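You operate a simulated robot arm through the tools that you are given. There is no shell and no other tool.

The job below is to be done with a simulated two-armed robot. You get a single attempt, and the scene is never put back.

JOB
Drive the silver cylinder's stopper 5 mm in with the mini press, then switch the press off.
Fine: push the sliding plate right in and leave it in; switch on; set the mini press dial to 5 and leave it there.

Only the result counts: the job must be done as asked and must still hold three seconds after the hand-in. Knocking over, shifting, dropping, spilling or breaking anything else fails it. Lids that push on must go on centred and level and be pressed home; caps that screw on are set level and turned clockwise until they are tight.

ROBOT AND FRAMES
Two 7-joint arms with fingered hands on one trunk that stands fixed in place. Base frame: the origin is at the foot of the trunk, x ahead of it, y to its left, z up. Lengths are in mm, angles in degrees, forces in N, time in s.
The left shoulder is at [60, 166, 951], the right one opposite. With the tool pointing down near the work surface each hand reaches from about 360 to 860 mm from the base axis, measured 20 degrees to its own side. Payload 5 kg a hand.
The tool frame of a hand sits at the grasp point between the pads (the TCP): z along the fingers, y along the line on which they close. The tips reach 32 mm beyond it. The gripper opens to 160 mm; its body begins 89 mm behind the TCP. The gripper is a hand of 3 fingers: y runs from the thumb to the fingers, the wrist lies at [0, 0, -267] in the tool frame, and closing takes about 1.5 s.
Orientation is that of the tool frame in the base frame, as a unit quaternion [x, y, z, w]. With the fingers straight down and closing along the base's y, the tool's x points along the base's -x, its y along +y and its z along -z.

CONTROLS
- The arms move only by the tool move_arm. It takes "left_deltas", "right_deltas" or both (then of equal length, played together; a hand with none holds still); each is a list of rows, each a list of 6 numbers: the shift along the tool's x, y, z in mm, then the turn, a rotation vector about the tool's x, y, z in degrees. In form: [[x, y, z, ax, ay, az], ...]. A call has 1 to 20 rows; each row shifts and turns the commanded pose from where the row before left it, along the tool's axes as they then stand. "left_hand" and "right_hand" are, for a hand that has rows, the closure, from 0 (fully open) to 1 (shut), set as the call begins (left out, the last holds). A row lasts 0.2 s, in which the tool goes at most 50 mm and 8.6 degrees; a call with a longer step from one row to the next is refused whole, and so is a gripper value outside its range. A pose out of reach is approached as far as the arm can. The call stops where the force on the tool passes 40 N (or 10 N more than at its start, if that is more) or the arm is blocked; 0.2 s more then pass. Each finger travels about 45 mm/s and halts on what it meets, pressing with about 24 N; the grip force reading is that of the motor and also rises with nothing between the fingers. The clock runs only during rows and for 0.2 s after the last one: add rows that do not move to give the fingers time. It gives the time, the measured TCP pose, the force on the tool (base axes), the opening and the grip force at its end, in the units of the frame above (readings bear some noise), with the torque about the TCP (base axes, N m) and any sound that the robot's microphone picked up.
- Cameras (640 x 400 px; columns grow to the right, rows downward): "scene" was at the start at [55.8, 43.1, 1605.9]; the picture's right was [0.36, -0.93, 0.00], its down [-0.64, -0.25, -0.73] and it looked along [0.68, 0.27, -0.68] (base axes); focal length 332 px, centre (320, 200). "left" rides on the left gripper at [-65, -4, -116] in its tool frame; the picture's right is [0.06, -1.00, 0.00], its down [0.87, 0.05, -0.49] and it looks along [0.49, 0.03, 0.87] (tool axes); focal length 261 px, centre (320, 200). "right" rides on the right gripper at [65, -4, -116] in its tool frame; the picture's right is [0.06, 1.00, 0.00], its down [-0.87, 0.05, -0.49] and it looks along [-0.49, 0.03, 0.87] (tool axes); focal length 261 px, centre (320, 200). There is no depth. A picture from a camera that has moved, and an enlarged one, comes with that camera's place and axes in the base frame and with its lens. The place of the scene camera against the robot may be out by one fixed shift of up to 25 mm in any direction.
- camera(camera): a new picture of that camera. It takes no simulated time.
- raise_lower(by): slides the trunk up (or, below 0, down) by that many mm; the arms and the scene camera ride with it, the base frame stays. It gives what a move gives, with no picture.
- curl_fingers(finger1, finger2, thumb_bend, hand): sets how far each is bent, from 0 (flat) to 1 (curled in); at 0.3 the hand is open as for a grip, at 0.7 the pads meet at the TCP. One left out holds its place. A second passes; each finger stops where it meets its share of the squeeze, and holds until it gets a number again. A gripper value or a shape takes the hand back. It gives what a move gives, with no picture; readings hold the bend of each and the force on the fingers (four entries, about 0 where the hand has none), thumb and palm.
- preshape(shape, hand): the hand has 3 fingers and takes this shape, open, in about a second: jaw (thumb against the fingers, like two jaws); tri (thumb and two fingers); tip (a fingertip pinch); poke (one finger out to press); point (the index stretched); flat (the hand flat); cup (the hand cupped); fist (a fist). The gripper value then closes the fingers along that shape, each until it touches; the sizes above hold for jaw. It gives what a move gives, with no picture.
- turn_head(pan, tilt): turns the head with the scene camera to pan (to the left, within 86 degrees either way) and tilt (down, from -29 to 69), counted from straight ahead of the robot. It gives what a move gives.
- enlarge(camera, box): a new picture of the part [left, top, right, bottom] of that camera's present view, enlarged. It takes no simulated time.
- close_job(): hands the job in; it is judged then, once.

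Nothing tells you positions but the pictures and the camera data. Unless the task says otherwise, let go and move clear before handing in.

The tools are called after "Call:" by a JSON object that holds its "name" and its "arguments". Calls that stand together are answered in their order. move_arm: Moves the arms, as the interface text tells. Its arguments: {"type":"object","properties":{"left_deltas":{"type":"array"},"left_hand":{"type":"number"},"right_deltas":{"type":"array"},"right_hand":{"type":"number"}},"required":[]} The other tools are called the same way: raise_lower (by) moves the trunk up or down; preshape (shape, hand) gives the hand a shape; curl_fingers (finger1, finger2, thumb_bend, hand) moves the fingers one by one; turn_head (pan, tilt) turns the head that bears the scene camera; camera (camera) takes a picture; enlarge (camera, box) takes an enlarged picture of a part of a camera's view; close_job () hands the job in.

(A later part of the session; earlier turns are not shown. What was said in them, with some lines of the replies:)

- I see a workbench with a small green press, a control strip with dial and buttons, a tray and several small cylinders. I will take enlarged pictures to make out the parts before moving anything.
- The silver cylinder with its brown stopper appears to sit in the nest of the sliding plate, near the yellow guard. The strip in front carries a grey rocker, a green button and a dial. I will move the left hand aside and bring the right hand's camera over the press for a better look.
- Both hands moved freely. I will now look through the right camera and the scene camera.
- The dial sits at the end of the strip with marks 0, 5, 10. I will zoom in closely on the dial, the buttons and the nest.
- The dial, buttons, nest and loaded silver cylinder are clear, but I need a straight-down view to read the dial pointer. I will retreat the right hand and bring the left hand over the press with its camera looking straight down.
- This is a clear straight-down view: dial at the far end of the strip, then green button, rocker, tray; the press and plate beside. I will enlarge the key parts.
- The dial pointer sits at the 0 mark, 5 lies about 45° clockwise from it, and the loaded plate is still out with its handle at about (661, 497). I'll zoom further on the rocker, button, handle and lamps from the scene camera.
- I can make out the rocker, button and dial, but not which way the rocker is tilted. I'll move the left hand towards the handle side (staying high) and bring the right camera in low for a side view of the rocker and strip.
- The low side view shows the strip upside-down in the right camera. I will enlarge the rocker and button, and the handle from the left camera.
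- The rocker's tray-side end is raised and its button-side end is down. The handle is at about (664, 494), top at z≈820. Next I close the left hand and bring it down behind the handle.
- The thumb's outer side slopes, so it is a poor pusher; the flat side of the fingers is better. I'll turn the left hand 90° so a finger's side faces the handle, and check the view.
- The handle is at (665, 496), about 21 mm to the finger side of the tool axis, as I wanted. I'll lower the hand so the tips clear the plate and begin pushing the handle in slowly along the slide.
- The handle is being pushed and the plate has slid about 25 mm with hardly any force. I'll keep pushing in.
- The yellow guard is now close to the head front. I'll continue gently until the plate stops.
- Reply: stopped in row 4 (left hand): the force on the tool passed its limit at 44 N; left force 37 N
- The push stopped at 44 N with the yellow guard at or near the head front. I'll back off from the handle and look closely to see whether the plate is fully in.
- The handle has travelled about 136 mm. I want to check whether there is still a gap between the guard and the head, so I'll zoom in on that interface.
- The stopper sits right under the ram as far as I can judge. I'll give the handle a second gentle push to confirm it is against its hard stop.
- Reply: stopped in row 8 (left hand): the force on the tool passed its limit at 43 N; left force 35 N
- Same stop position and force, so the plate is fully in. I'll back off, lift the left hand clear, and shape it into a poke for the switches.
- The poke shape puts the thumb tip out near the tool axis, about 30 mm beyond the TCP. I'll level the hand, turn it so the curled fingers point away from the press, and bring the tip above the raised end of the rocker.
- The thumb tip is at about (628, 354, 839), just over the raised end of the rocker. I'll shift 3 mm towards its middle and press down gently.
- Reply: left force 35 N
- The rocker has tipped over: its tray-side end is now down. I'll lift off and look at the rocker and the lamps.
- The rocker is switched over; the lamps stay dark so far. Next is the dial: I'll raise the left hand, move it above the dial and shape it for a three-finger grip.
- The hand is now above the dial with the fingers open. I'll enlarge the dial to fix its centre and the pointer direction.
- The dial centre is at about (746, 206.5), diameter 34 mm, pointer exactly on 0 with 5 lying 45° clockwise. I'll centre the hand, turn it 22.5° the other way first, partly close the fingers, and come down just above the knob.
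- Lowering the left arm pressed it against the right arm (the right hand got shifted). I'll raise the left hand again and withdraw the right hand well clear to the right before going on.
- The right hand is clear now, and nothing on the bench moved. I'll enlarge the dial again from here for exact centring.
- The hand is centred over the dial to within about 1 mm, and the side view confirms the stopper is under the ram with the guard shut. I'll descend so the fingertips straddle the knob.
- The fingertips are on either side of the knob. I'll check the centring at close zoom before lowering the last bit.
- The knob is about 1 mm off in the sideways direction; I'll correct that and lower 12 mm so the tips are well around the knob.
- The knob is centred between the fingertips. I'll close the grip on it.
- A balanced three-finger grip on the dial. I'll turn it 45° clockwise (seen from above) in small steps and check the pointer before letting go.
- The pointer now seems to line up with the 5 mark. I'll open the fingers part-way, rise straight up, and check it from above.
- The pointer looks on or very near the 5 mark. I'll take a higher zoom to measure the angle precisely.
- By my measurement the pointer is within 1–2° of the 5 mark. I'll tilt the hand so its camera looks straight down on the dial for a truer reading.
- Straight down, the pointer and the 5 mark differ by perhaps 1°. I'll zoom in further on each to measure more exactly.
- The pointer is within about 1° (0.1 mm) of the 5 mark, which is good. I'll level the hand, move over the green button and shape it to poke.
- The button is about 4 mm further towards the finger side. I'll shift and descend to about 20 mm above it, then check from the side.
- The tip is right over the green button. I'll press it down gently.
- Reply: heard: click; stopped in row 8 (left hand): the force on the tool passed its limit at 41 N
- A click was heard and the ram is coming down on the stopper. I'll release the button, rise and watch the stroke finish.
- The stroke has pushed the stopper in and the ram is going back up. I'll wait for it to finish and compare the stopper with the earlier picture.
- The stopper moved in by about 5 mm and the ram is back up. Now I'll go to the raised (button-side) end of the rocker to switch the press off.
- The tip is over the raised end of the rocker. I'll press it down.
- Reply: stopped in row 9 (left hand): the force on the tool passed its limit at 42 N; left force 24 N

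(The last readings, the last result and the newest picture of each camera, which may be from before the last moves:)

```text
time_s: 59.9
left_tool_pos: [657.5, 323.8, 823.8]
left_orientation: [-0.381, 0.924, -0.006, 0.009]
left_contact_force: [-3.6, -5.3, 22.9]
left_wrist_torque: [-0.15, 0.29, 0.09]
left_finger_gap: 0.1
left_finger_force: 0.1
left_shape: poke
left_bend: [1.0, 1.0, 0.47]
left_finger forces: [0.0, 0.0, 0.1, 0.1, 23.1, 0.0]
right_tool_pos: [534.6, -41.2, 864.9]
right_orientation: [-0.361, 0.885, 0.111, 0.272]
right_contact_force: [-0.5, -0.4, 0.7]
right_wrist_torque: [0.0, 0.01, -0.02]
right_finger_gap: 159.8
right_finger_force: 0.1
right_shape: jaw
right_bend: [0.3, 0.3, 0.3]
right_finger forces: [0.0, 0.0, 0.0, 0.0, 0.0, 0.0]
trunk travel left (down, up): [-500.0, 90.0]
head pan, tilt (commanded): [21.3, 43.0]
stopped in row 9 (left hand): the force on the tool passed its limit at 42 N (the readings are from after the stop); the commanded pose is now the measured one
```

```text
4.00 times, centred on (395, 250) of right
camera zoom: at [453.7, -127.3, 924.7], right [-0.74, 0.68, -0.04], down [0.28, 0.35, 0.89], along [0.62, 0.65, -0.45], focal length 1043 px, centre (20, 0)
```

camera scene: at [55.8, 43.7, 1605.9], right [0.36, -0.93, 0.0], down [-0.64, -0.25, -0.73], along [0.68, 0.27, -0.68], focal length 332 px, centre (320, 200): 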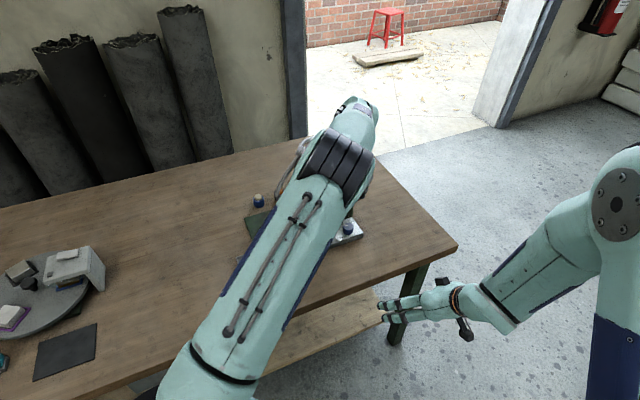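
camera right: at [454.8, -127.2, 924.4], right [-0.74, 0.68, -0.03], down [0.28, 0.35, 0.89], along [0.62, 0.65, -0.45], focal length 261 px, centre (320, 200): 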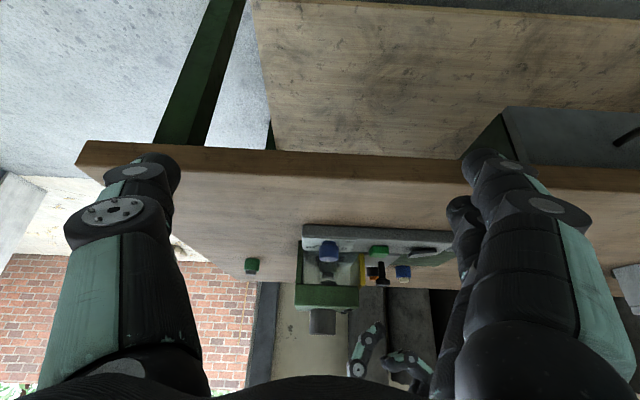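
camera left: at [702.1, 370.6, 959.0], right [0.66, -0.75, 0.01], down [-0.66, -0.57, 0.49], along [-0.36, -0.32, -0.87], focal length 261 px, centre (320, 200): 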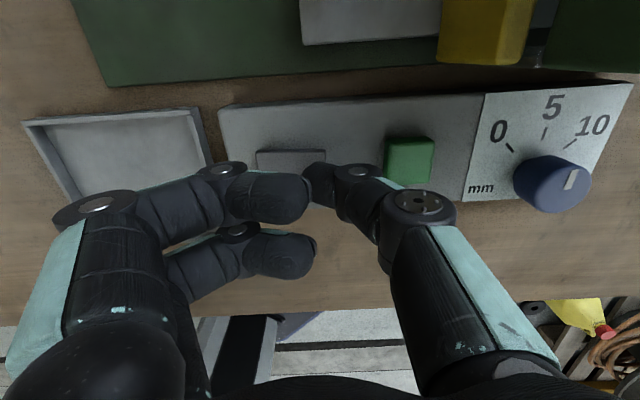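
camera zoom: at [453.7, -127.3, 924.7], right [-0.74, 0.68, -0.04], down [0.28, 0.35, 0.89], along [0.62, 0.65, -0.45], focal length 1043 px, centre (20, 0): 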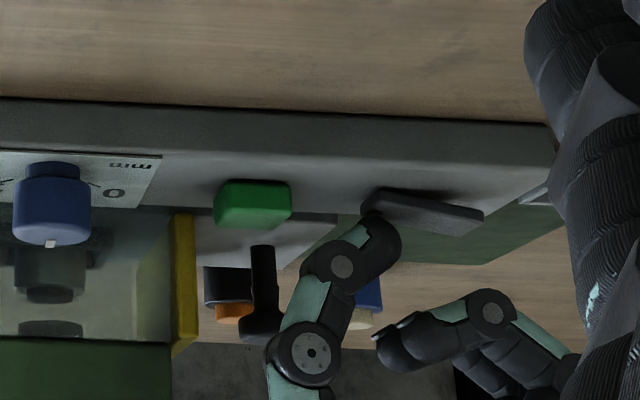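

The rocker has tipped back to its off position. I'll lift the hand clear and check everything from above.

Call:
{"name": "move_arm", "arguments": {"left_deltas": [[0, 0, -8, 0, 0, 0], [0, 0, -15, 0, 0, 0], [0, 0, -25, 0, 0, 0], [0, 0, -30, 0, 0, 0], [0, 0, -30, 0, 0, 0], [0, 0, -30, 0, 0, 0], [0, 30, -20, 0, 0, 0], [0, 40, -20, 0, 0, 0], [0, 40, 0, 0, 0, 0], [0, 40, 0, 0, 0, 0], [0, 0, 0, 0, 0, 0]]}}

Call:
{"name": "camera", "arguments": {"camera": "left"}}

Call:
{"name": "enlarge", "arguments": {"camera": "right", "box": [290, 210, 440, 310]}}

Call:
{"name": "camera", "arguments": {"camera": "scene"}}

Call:
{"name": "enlarge", "arguments": {"camera": "scene", "box": [230, 150, 380, 290]}}

```text
time_s: 62.3
left_tool_pos: [547.3, 434.1, 995.5]
left_orientation: [-0.38, 0.925, -0.004, 0.008]
left_contact_force: [-1.0, -0.6, 1.1]
left_wrist_torque: [-0.02, 0.01, -0.03]
left_finger_gap: 0.0
left_finger_force: 0.0
left_shape: poke
left_bend: [1.0, 1.0, 0.46]
left_finger forces: [0.1, 0.0, 0.0, 0.0, 0.0, 0.0]
right_tool_pos: [537.8, -42.0, 864.8]
right_orientation: [-0.362, 0.885, 0.111, 0.271]
right_contact_force: [0.1, 0.9, -0.4]
right_wrist_torque: [0.0, -0.03, -0.01]
right_finger_gap: 159.6
right_finger_force: 0.1
right_shape: jaw
right_bend: [0.3, 0.3, 0.3]
right_finger forces: [0.0, 0.0, 0.1, 0.0, 0.0, 0.0]
trunk travel left (down, up): [-500.0, 90.0]
head pan, tilt (commanded): [21.3, 43.0]
```

```text
taken
camera left: at [594.2, 476.4, 1112.8], right [0.66, -0.75, 0.01], down [-0.66, -0.57, 0.48], along [-0.36, -0.32, -0.88], focal length 261 px, centre (320, 200)
```

left: 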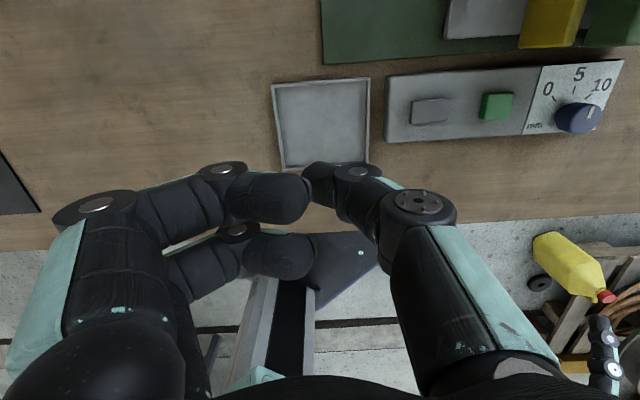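

```text
4.00 times, centred on (365, 260) of right
camera zoom: at [455.0, -127.7, 924.2], right [-0.74, 0.68, -0.03], down [0.28, 0.35, 0.89], along [0.62, 0.65, -0.45], focal length 1043 px, centre (140, -40)
```

zoom: 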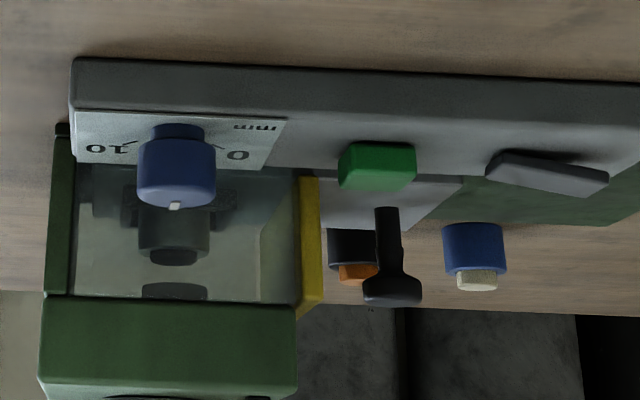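

```text
taken
camera scene: at [56.1, 42.7, 1605.9], right [0.36, -0.93, 0.0], down [-0.64, -0.25, -0.73], along [0.68, 0.27, -0.68], focal length 332 px, centre (320, 200)
```

scene: 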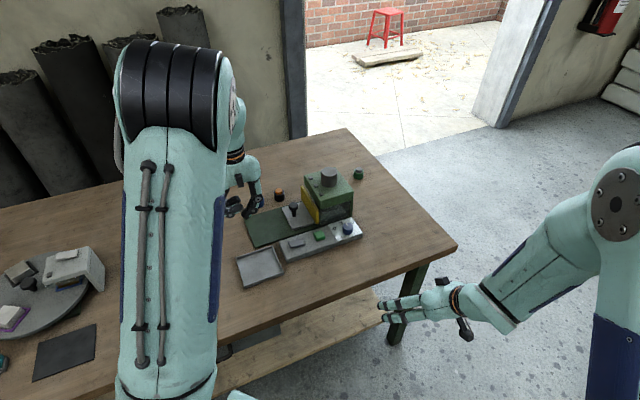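

```text
2.86 times, centred on (305, 220) of scene
camera zoom: at [56.1, 42.7, 1605.9], right [0.36, -0.93, 0.0], down [-0.64, -0.25, -0.73], along [0.68, 0.27, -0.68], focal length 947 px, centre (363, 143)
```

zoom: 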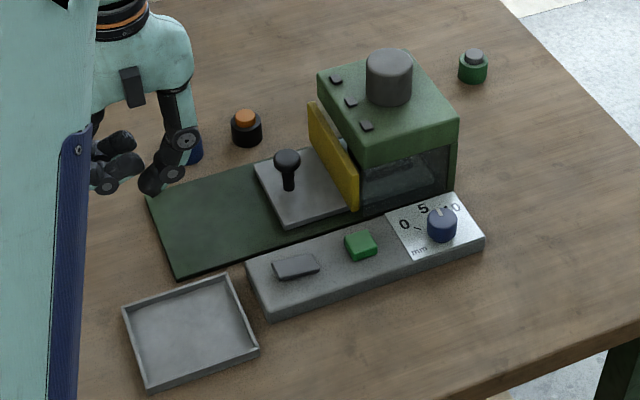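

The stopper is in by about 5 mm, the ram is up, the plate is in with the guard shut, the dial is on 5, and the rocker is back at off. All other items stand where they were and both hands are clear, so I'll hand the job in.

Call:
{"name": "close_job", "arguments": {}}

```text
The job is handed in.
```

I drove the silver cylinder's stopper in with one press stroke, about 5 mm by camera measurement, then switched the press off. I've handed the job in but have no verdict on it yet.

- **Plate:** it is pushed in to its hard stop and left there. A second push stopped at the same place.
- **Dial:** it is left at 5. The pointer is about 1° past the mark, roughly 0.1 mm.
- **Press:** the ram went down with a click when I pressed the green button, and had gone back up before I switched off. The lamps never lit, so I judged on and off by which way the rocker was tipped.
- **Arm contact:** while I was lowering the left hand to the dial, the left arm pressed against the right arm. I raised it and moved the right hand clear. In the pictures, nothing on the bench had moved.

Both hands were clear of the press at the hand-in, and the other cylinders and the tray look where they started.
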